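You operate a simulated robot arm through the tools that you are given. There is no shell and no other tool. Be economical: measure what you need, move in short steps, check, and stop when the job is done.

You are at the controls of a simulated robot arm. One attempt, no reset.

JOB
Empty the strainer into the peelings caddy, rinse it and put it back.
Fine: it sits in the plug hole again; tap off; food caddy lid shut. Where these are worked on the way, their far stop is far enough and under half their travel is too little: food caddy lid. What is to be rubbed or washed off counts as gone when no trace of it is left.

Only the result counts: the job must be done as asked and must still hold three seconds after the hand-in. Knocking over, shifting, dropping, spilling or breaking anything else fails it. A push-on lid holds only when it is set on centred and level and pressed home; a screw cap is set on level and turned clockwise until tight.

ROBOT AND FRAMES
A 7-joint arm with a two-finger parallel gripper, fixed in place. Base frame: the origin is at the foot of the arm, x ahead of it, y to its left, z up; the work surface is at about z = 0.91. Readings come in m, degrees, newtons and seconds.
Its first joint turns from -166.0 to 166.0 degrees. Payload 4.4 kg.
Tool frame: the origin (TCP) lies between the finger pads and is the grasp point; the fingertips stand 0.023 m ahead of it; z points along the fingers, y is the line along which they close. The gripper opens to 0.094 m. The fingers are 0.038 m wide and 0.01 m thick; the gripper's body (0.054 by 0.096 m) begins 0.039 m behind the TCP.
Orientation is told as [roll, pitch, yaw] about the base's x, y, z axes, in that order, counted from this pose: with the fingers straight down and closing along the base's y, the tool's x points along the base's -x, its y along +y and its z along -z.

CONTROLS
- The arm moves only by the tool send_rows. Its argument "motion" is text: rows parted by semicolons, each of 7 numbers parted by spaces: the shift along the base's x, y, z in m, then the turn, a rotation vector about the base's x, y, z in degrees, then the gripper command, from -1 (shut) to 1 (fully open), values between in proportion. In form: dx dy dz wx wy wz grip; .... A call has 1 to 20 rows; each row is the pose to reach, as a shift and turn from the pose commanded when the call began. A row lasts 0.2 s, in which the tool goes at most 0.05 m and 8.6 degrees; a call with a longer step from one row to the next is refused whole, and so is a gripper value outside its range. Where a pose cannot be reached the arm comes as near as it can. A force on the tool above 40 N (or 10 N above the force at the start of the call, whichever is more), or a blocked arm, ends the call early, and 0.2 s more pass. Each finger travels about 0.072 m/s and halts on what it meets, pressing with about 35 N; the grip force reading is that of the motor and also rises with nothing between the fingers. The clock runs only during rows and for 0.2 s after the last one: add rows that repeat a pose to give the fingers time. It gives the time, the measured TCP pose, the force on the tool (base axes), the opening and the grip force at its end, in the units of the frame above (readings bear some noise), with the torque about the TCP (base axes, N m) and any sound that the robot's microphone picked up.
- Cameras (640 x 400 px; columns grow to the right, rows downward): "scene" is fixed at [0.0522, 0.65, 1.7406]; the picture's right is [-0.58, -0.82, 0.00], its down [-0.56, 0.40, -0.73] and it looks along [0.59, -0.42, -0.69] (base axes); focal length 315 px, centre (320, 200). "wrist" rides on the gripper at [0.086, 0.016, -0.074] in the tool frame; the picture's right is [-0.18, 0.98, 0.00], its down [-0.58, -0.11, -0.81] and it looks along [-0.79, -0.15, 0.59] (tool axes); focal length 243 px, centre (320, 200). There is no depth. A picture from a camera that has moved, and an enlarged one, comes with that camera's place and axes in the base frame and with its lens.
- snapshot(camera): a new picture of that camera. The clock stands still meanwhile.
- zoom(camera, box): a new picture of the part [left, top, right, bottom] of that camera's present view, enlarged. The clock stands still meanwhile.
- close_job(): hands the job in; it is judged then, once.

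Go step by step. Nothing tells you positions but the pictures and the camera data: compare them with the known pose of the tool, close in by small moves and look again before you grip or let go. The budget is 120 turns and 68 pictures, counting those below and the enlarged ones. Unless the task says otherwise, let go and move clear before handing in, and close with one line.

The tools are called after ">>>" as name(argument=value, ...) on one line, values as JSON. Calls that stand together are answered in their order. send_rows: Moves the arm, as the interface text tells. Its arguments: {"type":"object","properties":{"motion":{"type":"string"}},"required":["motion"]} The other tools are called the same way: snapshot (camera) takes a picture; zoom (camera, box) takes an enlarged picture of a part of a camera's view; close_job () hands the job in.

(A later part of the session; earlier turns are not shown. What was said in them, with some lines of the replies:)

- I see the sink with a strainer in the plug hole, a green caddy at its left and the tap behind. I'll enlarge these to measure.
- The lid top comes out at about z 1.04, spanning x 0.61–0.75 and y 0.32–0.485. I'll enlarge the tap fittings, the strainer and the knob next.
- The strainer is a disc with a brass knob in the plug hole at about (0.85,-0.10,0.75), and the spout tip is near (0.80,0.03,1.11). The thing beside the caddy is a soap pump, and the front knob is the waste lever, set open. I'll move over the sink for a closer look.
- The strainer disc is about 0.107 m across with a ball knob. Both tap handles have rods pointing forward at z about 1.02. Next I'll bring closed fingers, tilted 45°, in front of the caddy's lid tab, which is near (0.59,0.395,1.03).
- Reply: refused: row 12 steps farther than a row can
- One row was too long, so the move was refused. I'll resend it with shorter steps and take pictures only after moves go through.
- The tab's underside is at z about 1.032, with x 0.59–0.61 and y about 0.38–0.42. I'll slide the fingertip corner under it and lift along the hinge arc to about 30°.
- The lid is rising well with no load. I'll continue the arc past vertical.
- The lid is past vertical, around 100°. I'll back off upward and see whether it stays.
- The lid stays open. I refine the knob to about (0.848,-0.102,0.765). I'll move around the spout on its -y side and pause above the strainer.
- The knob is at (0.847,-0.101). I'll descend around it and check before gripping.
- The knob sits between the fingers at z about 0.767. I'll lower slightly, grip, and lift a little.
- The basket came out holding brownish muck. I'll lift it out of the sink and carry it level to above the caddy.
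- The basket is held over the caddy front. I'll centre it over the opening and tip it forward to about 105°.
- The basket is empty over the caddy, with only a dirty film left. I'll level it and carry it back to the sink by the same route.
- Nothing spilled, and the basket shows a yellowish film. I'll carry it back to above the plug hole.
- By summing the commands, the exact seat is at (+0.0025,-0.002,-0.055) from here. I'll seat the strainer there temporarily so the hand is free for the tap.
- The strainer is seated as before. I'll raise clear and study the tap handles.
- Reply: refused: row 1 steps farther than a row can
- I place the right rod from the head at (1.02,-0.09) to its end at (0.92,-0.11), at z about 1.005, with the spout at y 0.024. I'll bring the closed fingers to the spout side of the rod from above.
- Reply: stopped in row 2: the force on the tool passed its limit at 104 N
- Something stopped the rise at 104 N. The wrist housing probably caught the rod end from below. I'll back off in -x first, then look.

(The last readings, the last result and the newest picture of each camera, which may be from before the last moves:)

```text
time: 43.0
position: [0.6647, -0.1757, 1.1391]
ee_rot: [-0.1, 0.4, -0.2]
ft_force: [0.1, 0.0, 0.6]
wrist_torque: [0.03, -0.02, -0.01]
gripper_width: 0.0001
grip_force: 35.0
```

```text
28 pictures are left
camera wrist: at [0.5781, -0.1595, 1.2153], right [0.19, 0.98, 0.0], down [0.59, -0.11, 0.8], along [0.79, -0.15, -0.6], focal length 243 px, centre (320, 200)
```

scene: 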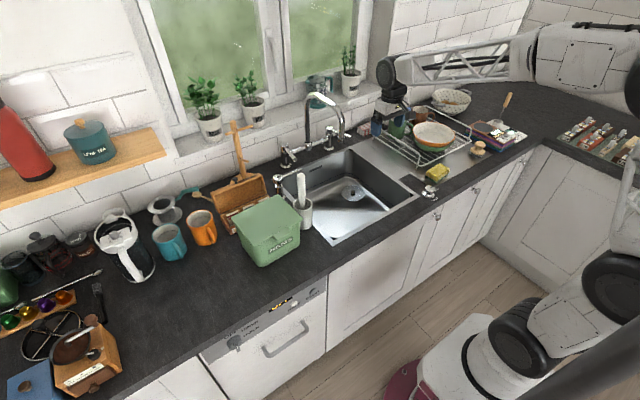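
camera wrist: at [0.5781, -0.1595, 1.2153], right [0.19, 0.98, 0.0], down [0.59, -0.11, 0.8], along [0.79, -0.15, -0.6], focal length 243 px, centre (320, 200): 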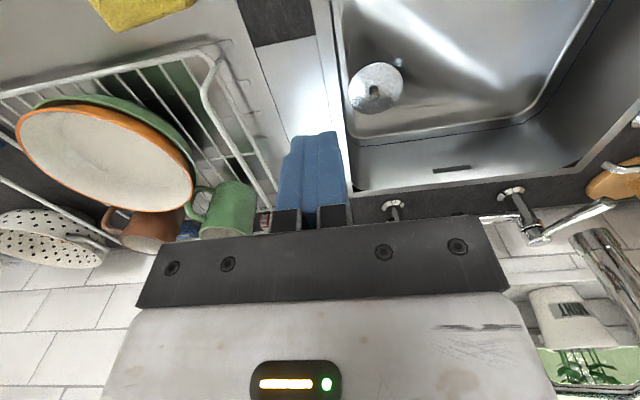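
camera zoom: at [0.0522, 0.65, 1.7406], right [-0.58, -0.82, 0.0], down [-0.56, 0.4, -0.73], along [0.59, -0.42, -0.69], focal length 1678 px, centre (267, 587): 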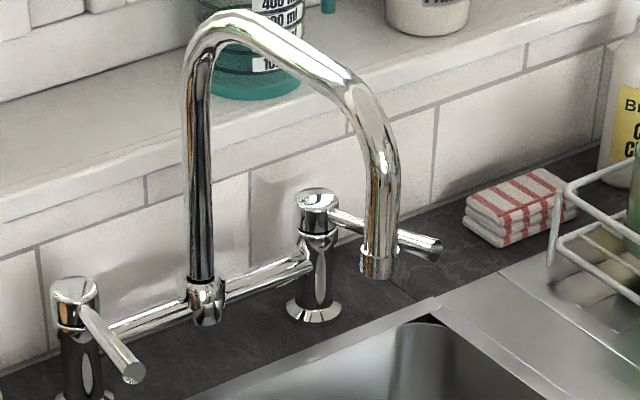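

Nothing broke and the tap is still off; the rod end is actually nearer (0.896,-0.107,1.03). I'll straddle the rod with open fingers from above, so I can push it either way with the hand clear of the spout.

>>> send_rows(motion="0.045 0.012 0 0 -0.4 0.2 0; 0.09 0.024 0 0 -0.4 0.2 0; 0.135 0.036 0 0 -0.4 0.2 0; 0.18 0.048 0 0 -0.4 0.2 0; 0.225 0.06 0 0 -0.4 0.2 0; 0.253 0.07 -0.005 0 -0.4 4 0; 0.253 0.07 -0.04 0 -0.4 8 0; 0.253 0.07 -0.04 0 -0.4 8 0")

>>> snapshot(camera="wrist")

>>> zoom(camera="scene", box=[290, 90, 390, 152])

```text
time: 44.8
position: [0.921, -0.1025, 1.0957]
ee_rot: [0.0, -0.1, 8.1]
ft_force: [-0.1, -0.1, -0.3]
wrist_torque: [-0.02, -0.02, 0.0]
gripper_width: 0.0471
grip_force: 0.0
```

```text
27 pictures are left
camera wrist: at [0.8338, -0.0981, 1.1715], right [0.05, 1.0, 0.0], down [0.59, -0.03, 0.81], along [0.81, -0.04, -0.59], focal length 243 px, centre (320, 200)
```

wrist: 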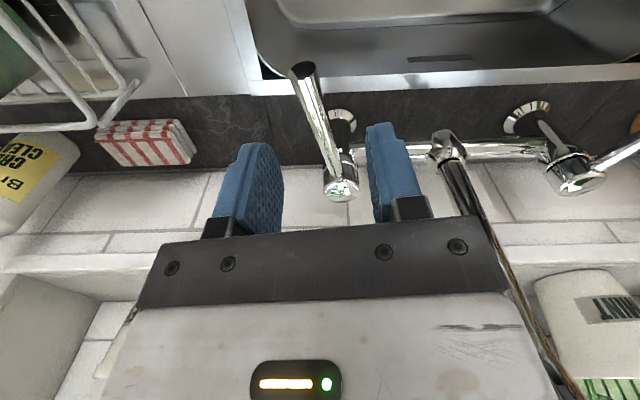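

```text
6.40 times, centred on (340, 121) of scene
camera zoom: at [0.0522, 0.65, 1.7406], right [-0.58, -0.82, 0.0], down [-0.56, 0.4, -0.73], along [0.59, -0.42, -0.69], focal length 2013 px, centre (192, 706)
```

zoom: 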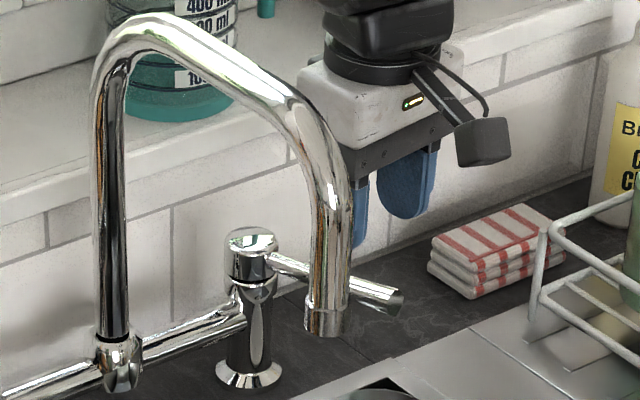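

The rod runs from (1.02,-0.087) to (0.90,-0.111), between the fingers. I'll descend astride it, then push gently outward (-y) and watch the force.

>>> send_rows(motion="0 -0.004 -0.03 0 0 0 0; 0 -0.004 -0.055 0 0 0 0; 0 -0.004 -0.066 0 0 0 0; 0 -0.004 -0.066 0 0 0 0; 0.002 -0.014 -0.066 0 0 4 0; 0.005 -0.025 -0.066 0 0 9 0; 0.01 -0.036 -0.066 0 0 15 0; 0.015 -0.047 -0.066 0 0 22 0; 0.015 -0.047 -0.066 0 0 22 0")

>>> zoom(camera="scene", box=[290, 90, 410, 180])

```text
time: 46.8
position: [0.9344, -0.1504, 1.0305]
ee_rot: [0.0, -0.1, 30.0]
ft_force: [0.3, -0.1, 0.4]
wrist_torque: [-0.03, 0.0, 0.0]
gripper_width: 0.0471
grip_force: 0.0
```

```text
4.44 times, centred on (350, 135) of scene
camera zoom: at [0.0522, 0.65, 1.7406], right [-0.58, -0.82, 0.0], down [-0.56, 0.4, -0.73], along [0.59, -0.42, -0.69], focal length 1398 px, centre (187, 489)
```

zoom: 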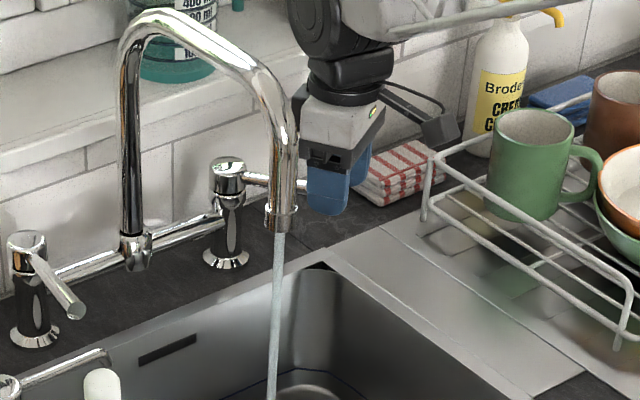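

Water is running after about a 20° outward turn with negligible force. Next I'll fetch the strainer, coming in from -x below the rod height and keeping clear of the stream.

>>> send_rows(motion="0 0 0.045 0 0 0 0; 0 0 0.09 0 0 0 0; -0.03 0.005 0.1 0 0 -8 0; -0.07 0.01 0.1 0 0 -16 0; -0.11 0.015 0.1 0 0 -24 0; -0.14 0.02 0.1 0 0 -30 0; -0.15 0.035 0.06 0 0 -30 0; -0.15 0.045 0.015 0 0 -30 0; -0.15 0.049 -0.03 0 0 -30 0; -0.15 0.049 -0.075 0 0 -30 0; -0.15 0.049 -0.12 0 0 -30 0; -0.14 0.049 -0.165 0 0 -30 0; -0.115 0.049 -0.195 0 0 -30 0; -0.088 0.049 -0.215 0 0 -30 0; -0.088 0.049 -0.215 0 0 -30 0")

>>> snapshot(camera="wrist")

```text
time: 50.0
position: [0.8478, -0.0996, 0.8141]
ee_rot: [0.1, -0.1, -0.1]
ft_force: [-0.3, 0.1, -0.5]
wrist_torque: [-0.02, -0.01, 0.01]
gripper_width: 0.0468
grip_force: 0.0
```

```text
24 pictures are left
camera wrist: at [0.7624, -0.0846, 0.8889], right [0.19, 0.98, 0.0], down [0.58, -0.11, 0.81], along [0.79, -0.15, -0.59], focal length 243 px, centre (320, 200)
```

wrist: 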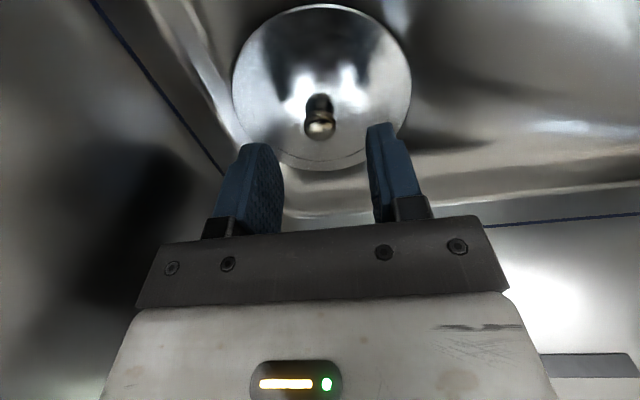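

The knob is centred between the fingers. I'll grip it and lift, backing away in -x as I rise.

>>> send_rows(motion="0.0005 -0.002 -0.025 0 0 0 0; 0.0005 -0.002 -0.0435 0 0 0 0; 0.0005 -0.002 -0.0435 0 0 0 0; 0.0005 -0.002 -0.0435 0 0 0 -0.6; 0.0005 -0.002 -0.0435 0 0 0 -1; 0.0005 -0.002 -0.0435 0 0 0 -1; 0.0005 -0.002 -0.0435 0 0 0 -1; 0.0005 -0.002 -0.0435 0 0 0 -1; 0.0005 -0.002 -0.015 0 0 0 -1; 0.0005 -0.002 0.02 0 0 0 -1; -0.03 -0.002 0.045 0 0 0 -1; -0.07 0 0.06 0 0 0 -1; -0.11 0.005 0.09 0 0 0 -1; -0.15 0.02 0.13 0 0 0 -1; -0.15 0.03 0.16 0 0 0 -1; -0.15 0.03 0.16 0 0 0 -1")

>>> snapshot(camera="wrist")

```text
refused: row 13 steps farther than a row can; nothing moved
```

```text
23 pictures are left
camera wrist: at [0.7624, -0.0846, 0.8889], right [0.19, 0.98, 0.0], down [0.58, -0.11, 0.81], along [0.79, -0.15, -0.59], focal length 243 px, centre (320, 200)
```

wrist: 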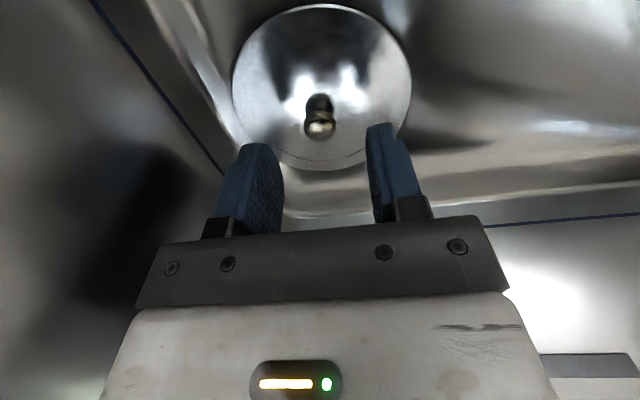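

One step was too long; I'll resend the grip and lift in smaller steps.

>>> send_rows(motion="0.0005 -0.002 -0.025 0 0 0 0; 0.0005 -0.002 -0.0435 0 0 0 0; 0.0005 -0.002 -0.0435 0 0 0 0; 0.0005 -0.002 -0.0435 0 0 0 -0.6; 0.0005 -0.002 -0.0435 0 0 0 -1; 0.0005 -0.002 -0.0435 0 0 0 -1; 0.0005 -0.002 -0.0435 0 0 0 -1; 0.0005 -0.002 -0.0435 0 0 0 -1; 0.0005 -0.002 -0.015 0 0 0 -1; 0.0005 -0.002 0.02 0 0 0 -1; -0.03 -0.002 0.045 0 0 0 -1; -0.065 0 0.06 0 0 0 -1; -0.1 0.005 0.085 0 0 0 -1; -0.13 0.01 0.115 0 0 0 -1; -0.15 0.02 0.145 0 0 0 -1; -0.15 0.03 0.16 0 0 0 -1; -0.15 0.03 0.16 0 0 0 -1")

```text
time: 53.6
position: [0.6969, -0.0739, 0.9758]
ee_rot: [-0.1, 0.0, 0.0]
ft_force: [-0.4, 0.0, 0.1]
wrist_torque: [-0.03, -0.01, 0.02]
gripper_width: 0.0189
grip_force: 35.0
```

The strainer is held (opening 0.019). I'll tilt it 60° with the hand on the near side and bring the basket into the stream from the front.

>>> send_rows(motion="0 0.02 0.01 0 -8 0 -1; 0 0.04 0.01 0 -16 0 -1; 0 0.06 0.01 0 -24 0 -1; 0 0.08 0.01 0 -32 0 -1; 0 0.098 0.01 0 -40 0 -1; 0 0.098 0.01 0 -48 0 -1; 0 0.098 0.01 0 -56 0 -1; 0.01 0.098 0.01 0 -60 0 -1; 0.03 0.098 0.01 0 -60 0 -1; 0.05 0.098 0.01 0 -60 0 -1; 0.065 0.098 0.01 0 -60 0 -1; 0.065 0.098 0.01 0 -60 0 -1; 0.065 0.098 0.01 0 -60 0 -1")

>>> snapshot(camera="wrist")

>>> zoom(camera="scene", box=[270, 90, 430, 230])

```text
time: 55.3
position: [0.7168, 0.026, 0.8263]
ee_rot: [-0.7, -42.9, 0.5]
ft_force: [67.8, -5.0, -38.5]
wrist_torque: [-0.18, -5.28, 0.44]
gripper_width: 0.0188
grip_force: 34.5
out of reach, approached as far as the arm can: row 8
stopped in row 8: the force on the tool passed its limit at 296 N (the readings are from after the stop); the commanded pose is now the measured one
```

```text
22 pictures are left
camera wrist: at [0.6028, 0.0426, 0.8236], right [0.13, 0.98, 0.12], down [-0.12, -0.1, 0.99], along [0.98, -0.15, 0.11], focal length 243 px, centre (320, 200)
```

wrist: 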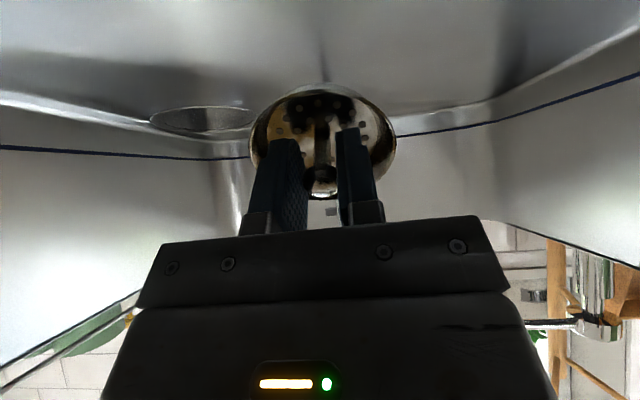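

```text
2.86 times, centred on (350, 160) of scene
camera zoom: at [0.0522, 0.65, 1.7406], right [-0.58, -0.82, 0.0], down [-0.56, 0.4, -0.73], along [0.59, -0.42, -0.69], focal length 899 px, centre (234, 314)
```

zoom: 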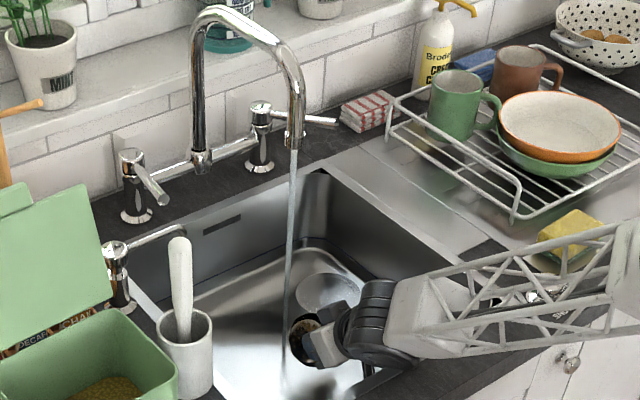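

The tilt pose ran out of reach and the arm sagged against the sink front. I still hold the strainer. I'll rise straight up and untilt to get clear.

>>> send_rows(motion="0.005 0 0.02 0 2 0 -1; 0.005 0 0.05 0 6 0 -1; 0 0 0.085 0 12 0 -1; 0 0 0.12 0 18 0 -1; 0 0 0.15 0 18 0 -1; 0 0 0.165 0 18 0 -1; 0 0 0.165 0 18 0 -1")

>>> snapshot(camera="scene")

```text
time: 56.0
position: [0.7141, 0.027, 0.9229]
ee_rot: [0.1, -39.9, 0.3]
ft_force: [62.2, -3.3, -3.5]
wrist_torque: [-0.1, -1.14, -0.13]
gripper_width: 0.0189
grip_force: 35.1
stopped in row 3: the force on the tool passed its limit at 505 N (the readings are from after the stop); the commanded pose is now the measured one
```

```text
20 pictures are left
```

scene: 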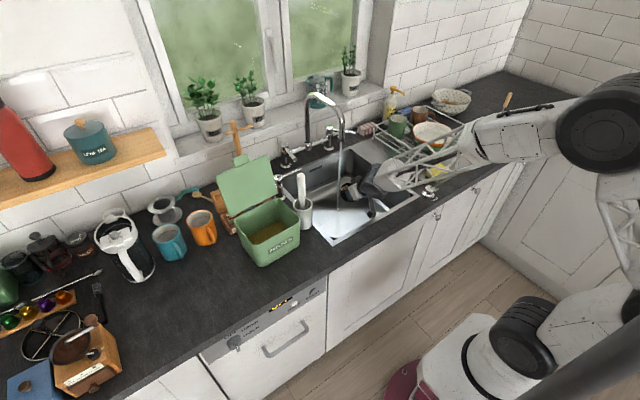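

The wrist housing is pressing against the sink's front edge (+x force). I'll move forward to release it, then go up.

>>> send_rows(motion="0.01 0 0 0 0 0 -1; 0.025 0 0.002 0 0 0 -1; 0.03 0 0.01 0 0 0 -1; 0.03 0 0.025 0 0 0 -1; 0.03 0 0.045 0 0 0 -1; 0.03 0 0.07 0 0 0 -1; 0.03 0 0.07 0 0 0 -1")

>>> zoom(camera="scene", box=[270, 90, 470, 230])

```text
time: 57.6
position: [0.7415, 0.0273, 0.99]
ee_rot: [0.0, -39.4, 0.3]
ft_force: [0.5, 0.7, -0.4]
wrist_torque: [-0.04, -0.01, 0.0]
gripper_width: 0.0187
grip_force: 35.2
```

```text
2.86 times, centred on (370, 160) of scene
camera zoom: at [0.0522, 0.65, 1.7406], right [-0.58, -0.82, 0.0], down [-0.56, 0.4, -0.73], along [0.59, -0.42, -0.69], focal length 899 px, centre (177, 314)
```

zoom: 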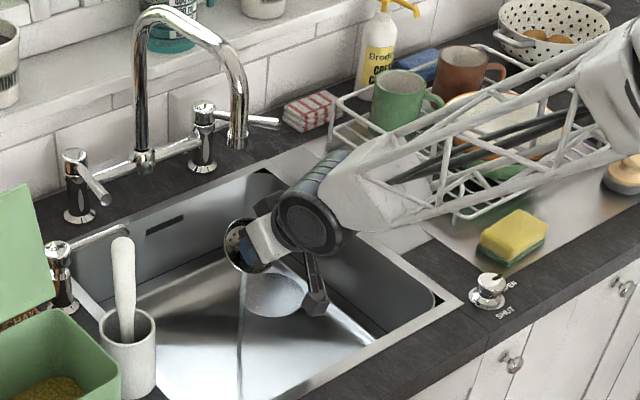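

I'm free now. I'll zoom in on the basket and stream.

>>> zoom(camera="scene", box=[320, 110, 400, 200])

>>> zoom(camera="wrist", box=[220, 60, 420, 210])

```text
4.44 times, centred on (360, 155) of scene
camera zoom: at [0.0522, 0.65, 1.7406], right [-0.58, -0.82, 0.0], down [-0.56, 0.4, -0.73], along [0.59, -0.42, -0.69], focal length 1398 px, centre (142, 400)
```

zoom: 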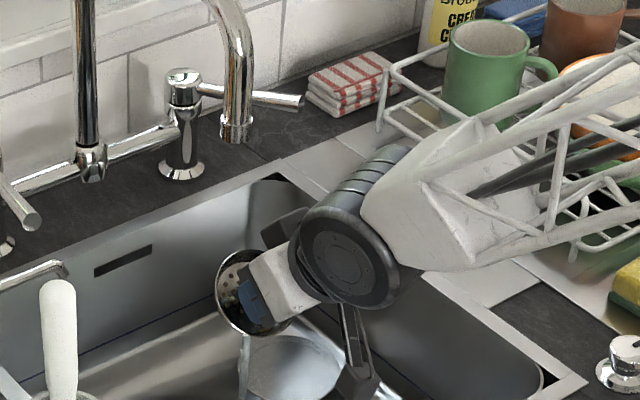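

```text
2.67 times, centred on (320, 135) of wrist
camera zoom: at [0.6275, 0.0434, 0.9926], right [0.14, 0.98, 0.12], down [-0.06, -0.11, 0.99], along [0.99, -0.14, 0.05], focal length 647 px, centre (320, 373)
```

zoom: 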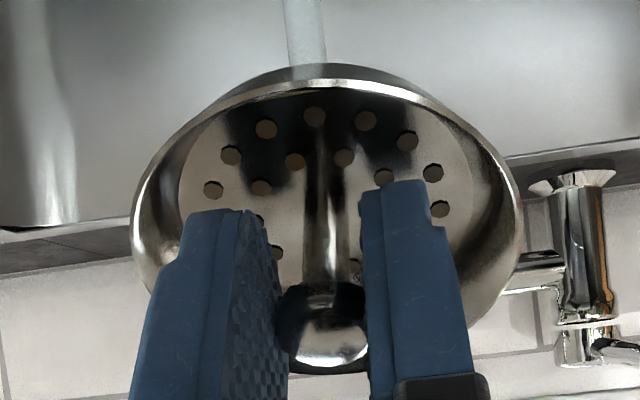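

The film already looks gone, and water runs from under the basket. I'll sweep the basket further through the stream to be thorough.

>>> send_rows(motion="0.015 0 -0.01 0 0 0 -1; 0.03 0 -0.01 0 0 0 -1; 0.03 0.015 -0.01 0 0 0 -1; 0.03 0.025 -0.01 0 0 0 -1; 0.03 0.01 -0.01 0 0 0 -1; 0.03 -0.01 -0.01 0 0 0 -1; 0.03 -0.025 -0.01 0 0 0 -1; 0.02 -0.02 -0.01 0 0 0 -1; 0.01 0 -0.01 0 0 0 -1; 0.02 0.02 -0.01 0 0 0 -1; 0.04 0.02 -0.01 0 0 0 -1; 0.05 0 -0.01 0 0 0 -1; 0.05 -0.02 -0.01 0 0 0 -1; 0.035 -0.02 -0.01 0 0 0 -1; 0.03 0 -0.01 0 0 0 -1; 0.03 0 -0.01 0 0 0 -1; 0.03 0 -0.01 0 0 0 -1")

>>> zoom(camera="wrist", box=[220, 60, 420, 210])

>>> zoom(camera="scene", box=[320, 110, 400, 200])

```text
time: 61.2
position: [0.7715, 0.0285, 0.9791]
ee_rot: [-0.1, -39.6, 0.4]
ft_force: [-0.3, -0.1, -1.0]
wrist_torque: [0.01, 0.03, 0.0]
gripper_width: 0.0185
grip_force: 35.2
```

```text
2.67 times, centred on (320, 135) of wrist
camera zoom: at [0.6574, 0.0438, 0.9825], right [0.14, 0.98, 0.12], down [-0.06, -0.11, 0.99], along [0.99, -0.14, 0.05], focal length 647 px, centre (320, 373)
```

zoom: 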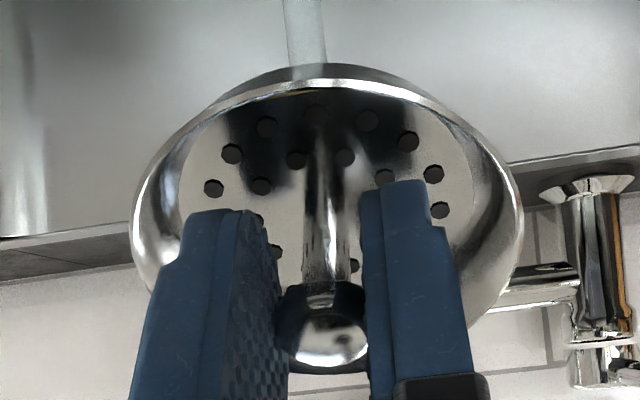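

```text
4.44 times, centred on (360, 155) of scene
camera zoom: at [0.0522, 0.65, 1.7406], right [-0.58, -0.82, 0.0], down [-0.56, 0.4, -0.73], along [0.59, -0.42, -0.69], focal length 1398 px, centre (142, 400)
```

zoom: 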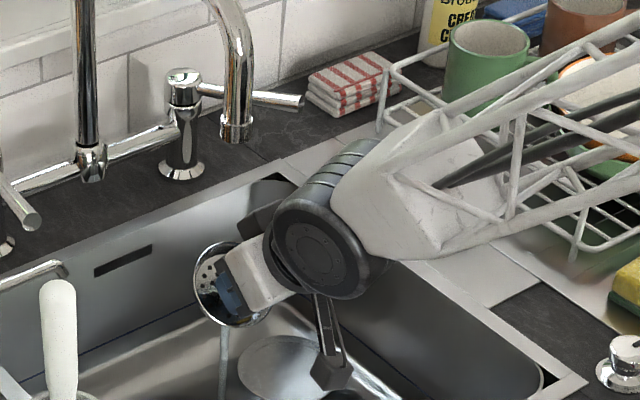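

The basket is shinier, with perhaps a faint tint at the lower rim. I'll do one more rinse that shifts the stream over the hand-side half.

>>> send_rows(motion="0.015 0.02 0 0 0 0 -1; 0.03 0.025 0 0 0 0 -1; 0.04 0.025 0 0 0 0 -1; 0.045 0.012 0 0 0 0 -1; 0.045 0 0 0 0 0 -1; 0.045 -0.012 0 0 0 0 -1; 0.045 -0.025 0 0 0 0 -1; 0.03 -0.03 0 0 0 0 -1; 0.01 -0.03 0 0 0 0 -1; -0.01 -0.02 0 0 0 0 -1; -0.02 0 0 0 0 0 -1; -0.02 0.02 0 0 0 0 -1; 0 0.03 0 0 0 0 -1; 0.02 0.015 0 0 0 0 -1; 0.02 0 0 0 0 0 -1; 0.02 -0.015 0 0 0 0 -1; 0 0 0 0 0 0 -1; 0 0 0 0 0 0 -1; -0.03 0 0 0 0 0 -1; -0.03 0 0 0 0 0 -1")

>>> zoom(camera="wrist", box=[220, 60, 420, 210])

```text
time: 65.4
position: [0.742, 0.0262, 0.98]
ee_rot: [0.0, -39.5, 0.3]
ft_force: [0.5, -0.3, -0.7]
wrist_torque: [-0.01, 0.03, 0.0]
gripper_width: 0.0186
grip_force: 35.4
```

```text
2.67 times, centred on (320, 135) of wrist
camera zoom: at [0.6288, 0.0422, 0.9842], right [0.14, 0.98, 0.12], down [-0.06, -0.11, 0.99], along [0.99, -0.14, 0.05], focal length 647 px, centre (320, 373)
```

zoom: 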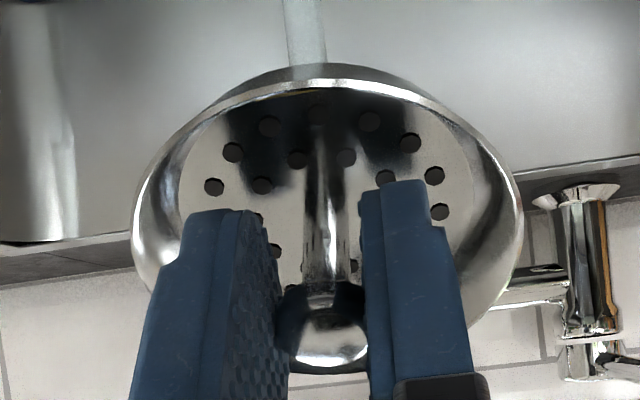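

The strainer is clean. I'll back out of the stream, level the strainer, and bring it low over the plug hole, staying under the tap rod.

>>> send_rows(motion="-0.02 0 0.03 0 0 0 -1; -0.02 -0.02 0.04 0 8 0 -1; -0.02 -0.04 0.04 0 16 0 -1; -0.02 -0.06 0.04 0 24 -0.2 -1; -0.02 -0.09 0.04 0 32 -0.3 -1; -0.02 -0.115 0.03 0 39.5 -0.3 -1; -0.01 -0.127 0.01 0 39.5 -0.3 -1; 0 -0.127 -0.03 0 39.5 -0.3 -1; 0.01 -0.127 -0.07 0 39.5 -0.3 -1; 0.02 -0.127 -0.11 0 39.5 -0.3 -1; 0.05 -0.127 -0.14 0 39.5 -0.3 -1; 0.08 -0.127 -0.15 0 39.5 -0.3 -1; 0.1055 -0.127 -0.155 0 39.5 -0.3 -1; 0.1055 -0.127 -0.155 0 39.5 -0.3 -1; 0.1055 -0.127 -0.155 0 39.5 -0.3 -1")

>>> snapshot(camera="wrist")

```text
time: 68.6
position: [0.8463, -0.101, 0.8222]
ee_rot: [0.1, 0.0, -0.1]
ft_force: [-0.7, 0.0, -0.8]
wrist_torque: [-0.05, 0.0, -0.01]
gripper_width: 0.0187
grip_force: 35.0
```

```text
13 pictures are left
camera wrist: at [0.761, -0.0857, 0.8997], right [0.18, 0.98, 0.0], down [0.58, -0.11, 0.81], along [0.79, -0.15, -0.59], focal length 243 px, centre (320, 200)
```

wrist: 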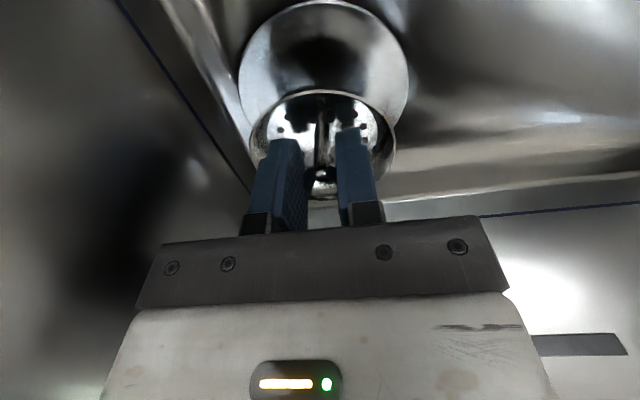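

The strainer hangs over the plug hole nearly level. I'll lower it gently, release, and rise while backing off in -x.

>>> send_rows(motion="0.001 0 -0.02 0 0 0 -1; 0.001 0 -0.035 0 0 0 -1; 0.001 0 -0.044 0 0 0 -1; 0.001 0 -0.0505 0 0 0 -1; 0.001 0 -0.0515 0 0 0 -1; 0.001 0 -0.0515 0 0 0 -1")

```text
time: 70.0
position: [0.8478, -0.1003, 0.7719]
ee_rot: [0.2, 0.1, -0.1]
ft_force: [-0.3, -0.7, -0.9]
wrist_torque: [0.01, -0.01, 0.01]
gripper_width: 0.0185
grip_force: 34.6
```

>>> send_rows(motion="0 0 0 0 0 0 -0.5; 0 0 0 0 0 0 0; 0 0 0 0 0 0 0; 0 0 0 0 0 0 0; 0 0 0.03 0 0 0 0; -0.01 0 0.055 0 0 0 0; -0.04 0 0.08 0 0 0 0; -0.075 0 0.105 0 0 0 0; -0.1 0 0.14 0 0 0 0; -0.1 0 0.14 0 0 0 0")

>>> zoom(camera="wrist", box=[200, 0, 440, 150])

```text
time: 72.2
position: [0.7459, -0.0999, 0.9114]
ee_rot: [0.0, 0.0, -0.1]
ft_force: [0.4, -0.7, 0.0]
wrist_torque: [-0.01, 0.0, 0.07]
gripper_width: 0.0467
grip_force: 0.2
```

```text
2.67 times, centred on (320, 75) of wrist
camera zoom: at [0.6607, -0.0855, 0.9871], right [0.18, 0.98, 0.0], down [0.58, -0.11, 0.81], along [0.79, -0.15, -0.59], focal length 647 px, centre (320, 533)
```

zoom: 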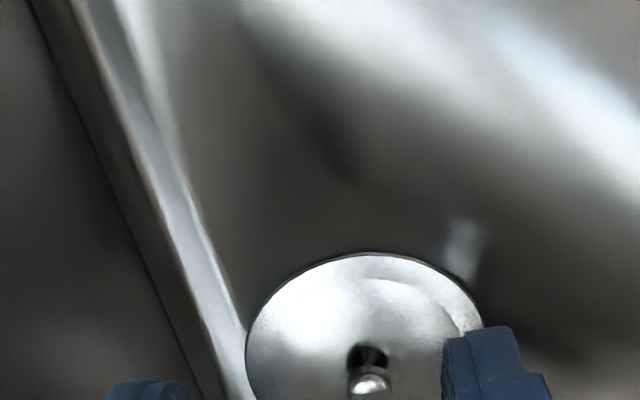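

The knob is back at (0.848,-0.099,0.769), as at the start. To turn off the tap, I'll straddle the rod at its new angle (about 27°) and swing it back.

>>> send_rows(motion="0 -0.01 0.045 0 0 0 0; 0 -0.02 0.09 0 0 0 0; 0 -0.03 0.135 0 0 0 0; 0 -0.035 0.18 0 0 0 0; 0.01 -0.035 0.219 0 0 7 0; 0.055 -0.035 0.219 0 0 14 0; 0.1 -0.035 0.219 0 0 21 0; 0.145 -0.035 0.219 0 0 27 0; 0.182 -0.035 0.219 0 0 27 0; 0.182 -0.035 0.18 0 0 27 0; 0.182 -0.035 0.18 0 0 27 0")

>>> snapshot(camera="wrist")

```text
time: 74.6
position: [0.9271, -0.135, 1.092]
ee_rot: [0.1, 0.0, 27.0]
ft_force: [0.1, 0.2, -0.2]
wrist_torque: [-0.01, -0.02, 0.0]
gripper_width: 0.047
grip_force: 0.0
```

```text
11 pictures are left
camera wrist: at [0.8428, -0.1597, 1.1688], right [-0.28, 0.96, 0.0], down [0.57, 0.17, 0.81], along [0.77, 0.23, -0.59], focal length 243 px, centre (320, 200)
```

wrist: 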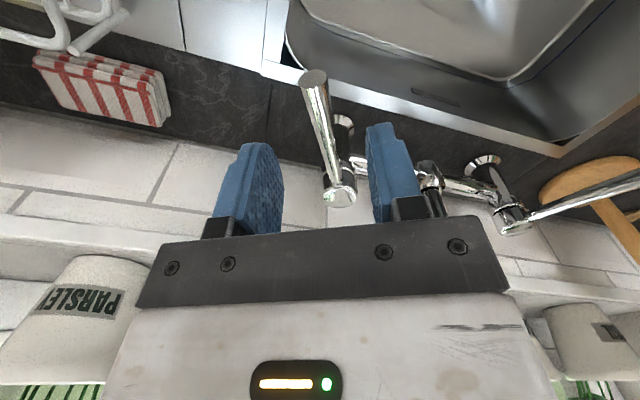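

The rod lies between the fingers. I'll descend and swing it inward until the stop.

>>> send_rows(motion="0 0 -0.035 0 0 0 0; 0 0 -0.062 0 0 0 0; 0 0 -0.062 0 0 0 0; -0.004 0.011 -0.062 0 0 -7 0; -0.008 0.025 -0.062 0 0 -15 0; -0.009 0.033 -0.062 0 0 -19 0; -0.01 0.04 -0.062 0 0 -23 0; -0.01 0.044 -0.062 0 0 -25 0; -0.01 0.048 -0.062 0 0 -27 0; -0.01 0.051 -0.062 0 0 -28 0; -0.01 0.054 -0.062 0 0 -29 0; -0.01 0.054 -0.062 0 0 -29 0")

>>> zoom(camera="scene", box=[290, 90, 410, 180])

```text
time: 77.2
position: [0.9207, -0.0818, 1.0289]
ee_rot: [0.1, 0.0, -2.1]
ft_force: [11.3, -33.8, -2.3]
wrist_torque: [-0.06, -0.23, 1.0]
gripper_width: 0.0621
grip_force: 17.0
```

```text
4.44 times, centred on (350, 135) of scene
camera zoom: at [0.0522, 0.65, 1.7406], right [-0.58, -0.82, 0.0], down [-0.56, 0.4, -0.73], along [0.59, -0.42, -0.69], focal length 1398 px, centre (187, 489)
```

zoom: 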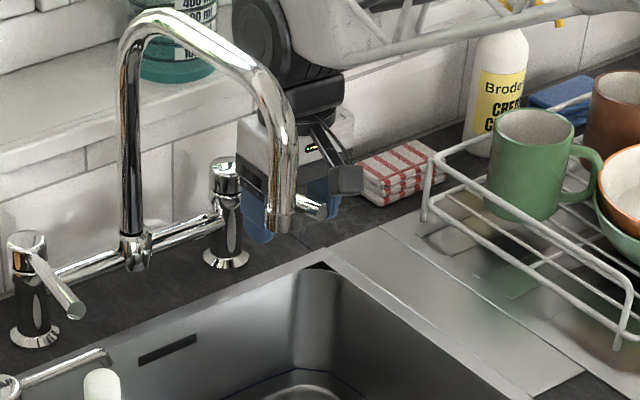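

The stop is reached and the water is off. I'll relax, lift off, and retreat above the counter front.

>>> send_rows(motion="0 -0.012 0 0 0 0 0; 0 -0.022 0 0 0 0 0; 0 -0.022 0.035 0 0 0 0; 0 -0.022 0.08 0 0 0 0; -0.02 -0.03 0.12 0 0 0 0; -0.06 -0.04 0.14 0 0 1 -0.5; -0.105 -0.045 0.15 0 0 2 -1; -0.15 -0.045 0.16 0 0 2 -1; -0.195 -0.045 0.17 0 0 2 -1; -0.24 -0.045 0.18 0 0 2 -1; -0.285 -0.035 0.19 0 0 2 -1; -0.32 -0.005 0.2 0 0 2 -1; -0.33 0.04 0.21 0 0 2 -1; -0.33 0.085 0.22 0 0 2 -1; -0.33 0.13 0.23 0 0 2 -1; -0.33 0.175 0.24 0 0 2 -1; -0.33 0.22 0.24 0 0 2 -1; -0.33 0.265 0.24 0 0 2 -1; -0.33 0.31 0.24 0 0 2 -1; -0.33 0.355 0.24 0 0 2 -1")

>>> zoom(camera="scene", box=[270, 90, 450, 230])

```text
time: 81.4
position: [0.5876, 0.2733, 1.2737]
ee_rot: [0.0, 0.0, -0.1]
ft_force: [-0.4, -0.3, -0.2]
wrist_torque: [-0.04, -0.02, -0.02]
gripper_width: 0.0
grip_force: 35.2
```

```text
2.86 times, centred on (360, 160) of scene
camera zoom: at [0.0522, 0.65, 1.7406], right [-0.58, -0.82, 0.0], down [-0.56, 0.4, -0.73], along [0.59, -0.42, -0.69], focal length 899 px, centre (206, 314)
```

zoom: 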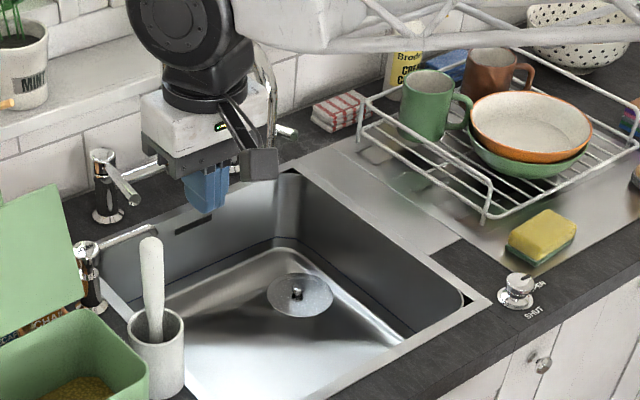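

The sink is dry and the strainer is seated. I'll go over the caddy lid and down behind it to push it shut.

>>> send_rows(motion="0 0.045 0.01 0 0 0 -1; 0 0.09 0.015 0 0 0 -1; 0 0.127 0.02 0 0 0 -1; 0.045 0.127 0.02 0 0 0 -1; 0.09 0.127 0.02 0 0 0 -1; 0.135 0.127 0.02 0 0 0 -1; 0.18 0.127 0.02 0 0 0 -1; 0.225 0.127 0.02 0 0 0 -1; 0.262 0.127 0.015 0 0 0 -1; 0.262 0.127 -0.025 0 0 0 -1; 0.262 0.127 -0.065 0 0 0 -1; 0.262 0.127 -0.095 0 0 0 -1; 0.262 0.127 -0.095 0 0 0 -1")

>>> zoom(camera="scene", box=[190, 110, 350, 260])

```text
time: 84.2
position: [0.8517, 0.3986, 1.1763]
ee_rot: [0.2, 0.0, -0.1]
ft_force: [0.2, 0.6, 0.7]
wrist_torque: [0.0, 0.02, 0.02]
gripper_width: 0.0
grip_force: 34.8
```

```text
2.67 times, centred on (270, 185) of scene
camera zoom: at [0.0522, 0.65, 1.7406], right [-0.58, -0.82, 0.0], down [-0.56, 0.4, -0.73], along [0.59, -0.42, -0.69], focal length 839 px, centre (453, 240)
```

zoom: 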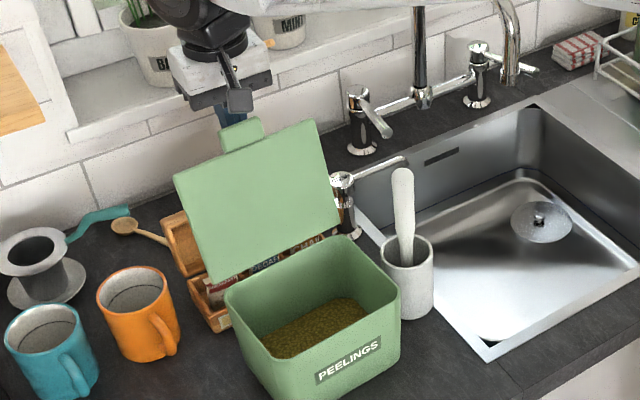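

The finger is behind the lid. I'll sweep it forward along the arc.

>>> send_rows(motion="-0.03 0 0 0 0 0 -1; -0.055 0 0 0 0 0 -1; -0.075 0 0 0 0 0 -1; -0.091 0 0 0 0 0 -1; -0.106 0 0 0 0 0 -1; -0.121 0 -0.004 0 0 0 -1; -0.136 0 -0.01 0 0 0 -1; -0.15 0 -0.018 0 0 0 -1; -0.162 0 -0.027 0 0 0 -1; -0.173 0 -0.039 0 0 0 -1; -0.183 0 -0.051 0 0 0 -1; -0.191 0 -0.065 0 0 0 -1; -0.197 0 -0.079 0 0 0 -1; -0.2 0 -0.09 0 0 0 -1; -0.202 0 -0.1 0 0 0 -1; -0.202 0 -0.1 0 0 0 -1")

>>> zoom(camera="scene", box=[190, 110, 350, 260])

```text
time: 87.6
position: [0.6505, 0.4034, 1.0754]
ee_rot: [0.1, 0.0, -0.1]
ft_force: [0.4, 0.2, 0.5]
wrist_torque: [0.0, 0.02, 0.03]
gripper_width: 0.0001
grip_force: 35.2
```

```text
2.67 times, centred on (270, 185) of scene
camera zoom: at [0.0522, 0.65, 1.7406], right [-0.58, -0.82, 0.0], down [-0.56, 0.4, -0.73], along [0.59, -0.42, -0.69], focal length 839 px, centre (453, 240)
```

zoom: 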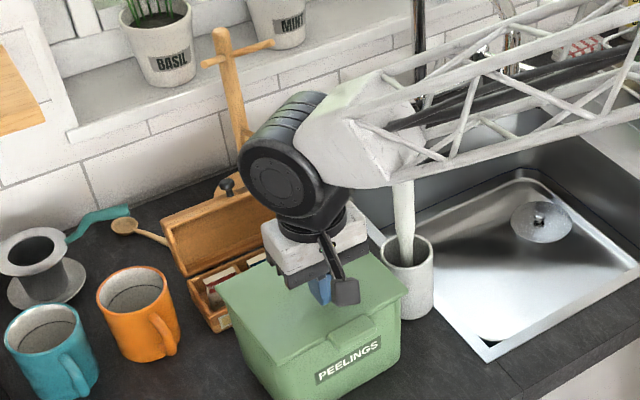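

The lid is almost down. I'll press gently near the front to close it fully.

>>> send_rows(motion="-0.005 0 -0.003 0 0 0 -1; -0.008 0 -0.006 0 0 0 -1; -0.008 0 -0.009 0 0 0 -1; -0.008 0 -0.011 0 0 0 -1; -0.008 0 -0.013 0 0 0 -1; -0.008 0 -0.013 0 0 0 -1")

```text
time: 89.0
position: [0.6413, 0.4008, 1.0629]
ee_rot: [0.1, 0.1, 0.0]
ft_force: [-2.3, 1.2, 5.0]
wrist_torque: [0.06, -0.03, -0.03]
gripper_width: 0.0
grip_force: 35.1
```

The finger meets 5 N at tip z 1.040, which is the closed lid height. I'll give a final small press, then retreat.

>>> send_rows(motion="0 0 -0.002 0 0 0 -1; 0 0 -0.003 0 0 0 -1; 0 0 -0.003 0 0 0 -1; 0 0 0.03 0 0 0 -1; -0.02 0 0.07 0 0 0 -1; -0.05 0 0.11 0 0 0 -1; -0.08 0 0.15 0 0 0 -1; -0.11 -0.01 0.19 0 0 0 -1; -0.14 -0.02 0.23 0 0 0 -1; -0.17 -0.02 0.26 0 0 0 -1; -0.2 -0.02 0.28 0 0 0 -1; -0.24 -0.02 0.28 0 0 0 -1; -0.24 -0.02 0.28 0 0 0 -1")

>>> snapshot(camera="scene")

>>> zoom(camera="scene", box=[220, 160, 330, 270])

>>> zoom(camera="scene", box=[260, 90, 440, 250])

```text
refused: row 8 steps farther than a row can; nothing moved
```

```text
6 pictures are left
```

scene: 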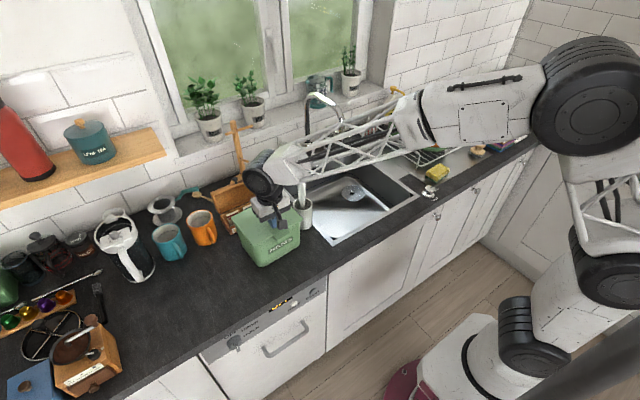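

```text
3.64 times, centred on (275, 215) of scene
camera zoom: at [0.0522, 0.65, 1.7406], right [-0.58, -0.82, 0.0], down [-0.56, 0.4, -0.73], along [0.59, -0.42, -0.69], focal length 1144 px, centre (484, 146)
```

zoom: 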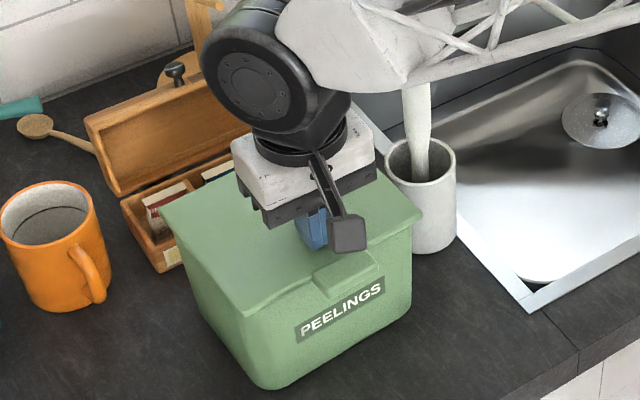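

```text
2.50 times, centred on (350, 170) of scene
camera zoom: at [0.0522, 0.65, 1.7406], right [-0.58, -0.82, 0.0], down [-0.56, 0.4, -0.73], along [0.59, -0.42, -0.69], focal length 786 px, centre (245, 275)
```

zoom: 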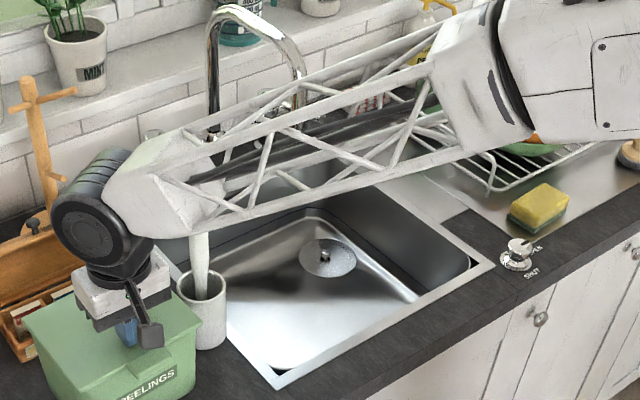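

The caddy and lid match the initial picture exactly. I'll do the final press and retreat in legal steps.

>>> send_rows(motion="0 0 -0.002 0 0 0 -1; 0 0 -0.003 0 0 0 -1; 0 0 -0.003 0 0 0 -1; 0 0 0.03 0 0 0 -1; -0.02 0 0.07 0 0 0 -1; -0.04 0 0.11 0 0 0 -1; -0.06 0 0.15 0 0 0 -1; -0.08 0 0.19 0 0 0 -1; -0.1 0 0.23 0 0 0 -1; -0.12 0 0.265 0 0 0 -1; -0.16 0 0.28 0 0 0 -1; -0.2 0 0.28 0 0 0 -1; -0.2 0 0.28 0 0 0 -1")

>>> zoom(camera="scene", box=[220, 90, 440, 270])

>>> zoom(camera="scene", box=[310, 160, 390, 215])

```text
time: 91.8
position: [0.4384, 0.4021, 1.3396]
ee_rot: [0.1, 0.0, 0.0]
ft_force: [0.9, 1.0, 0.6]
wrist_torque: [0.06, 0.0, 0.02]
gripper_width: 0.0
grip_force: 35.3
```

```text
2.22 times, centred on (330, 180) of scene
camera zoom: at [0.0522, 0.65, 1.7406], right [-0.58, -0.82, 0.0], down [-0.56, 0.4, -0.73], along [0.59, -0.42, -0.69], focal length 699 px, centre (298, 244)
```

zoom: 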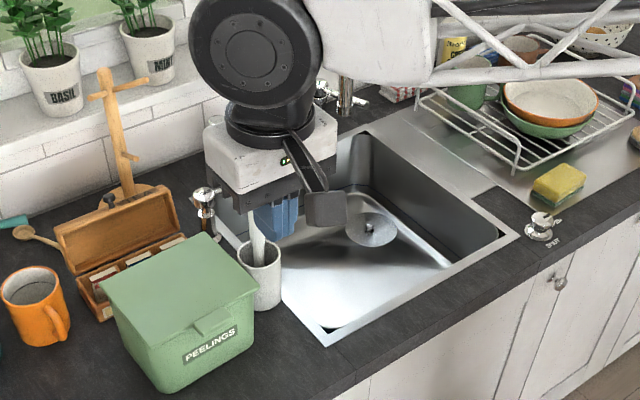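

```text
7.27 times, centred on (350, 188) of scene
camera zoom: at [0.0522, 0.65, 1.7406], right [-0.58, -0.82, 0.0], down [-0.56, 0.4, -0.73], along [0.59, -0.42, -0.69], focal length 2288 px, centre (102, 291)
```

zoom: 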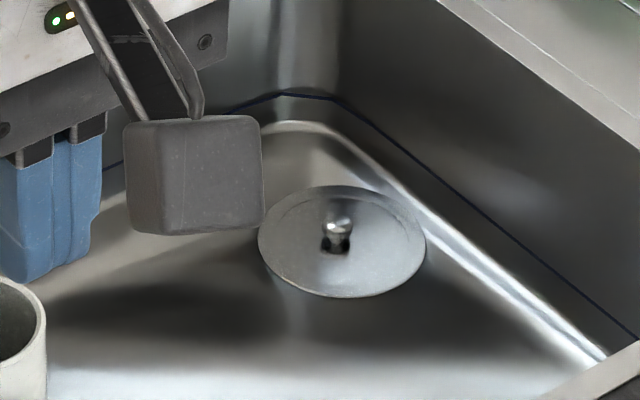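

The lid is shut, the tap is off with no stream, the clean strainer sits in the plug hole, and the arm is clear. I'm handing in.

>>> close_job()

```text
The job is handed in.
```

The strainer was emptied into the peelings caddy, rinsed clean and put back in the plug hole. The tap is off and the caddy lid is shut. On the way the arm hit things hard: a 104 N bump, probably against the tap rod, and about 300–500 N readings while it was caught, apparently on the sink's front edge. The pictures show nothing broken or moved.
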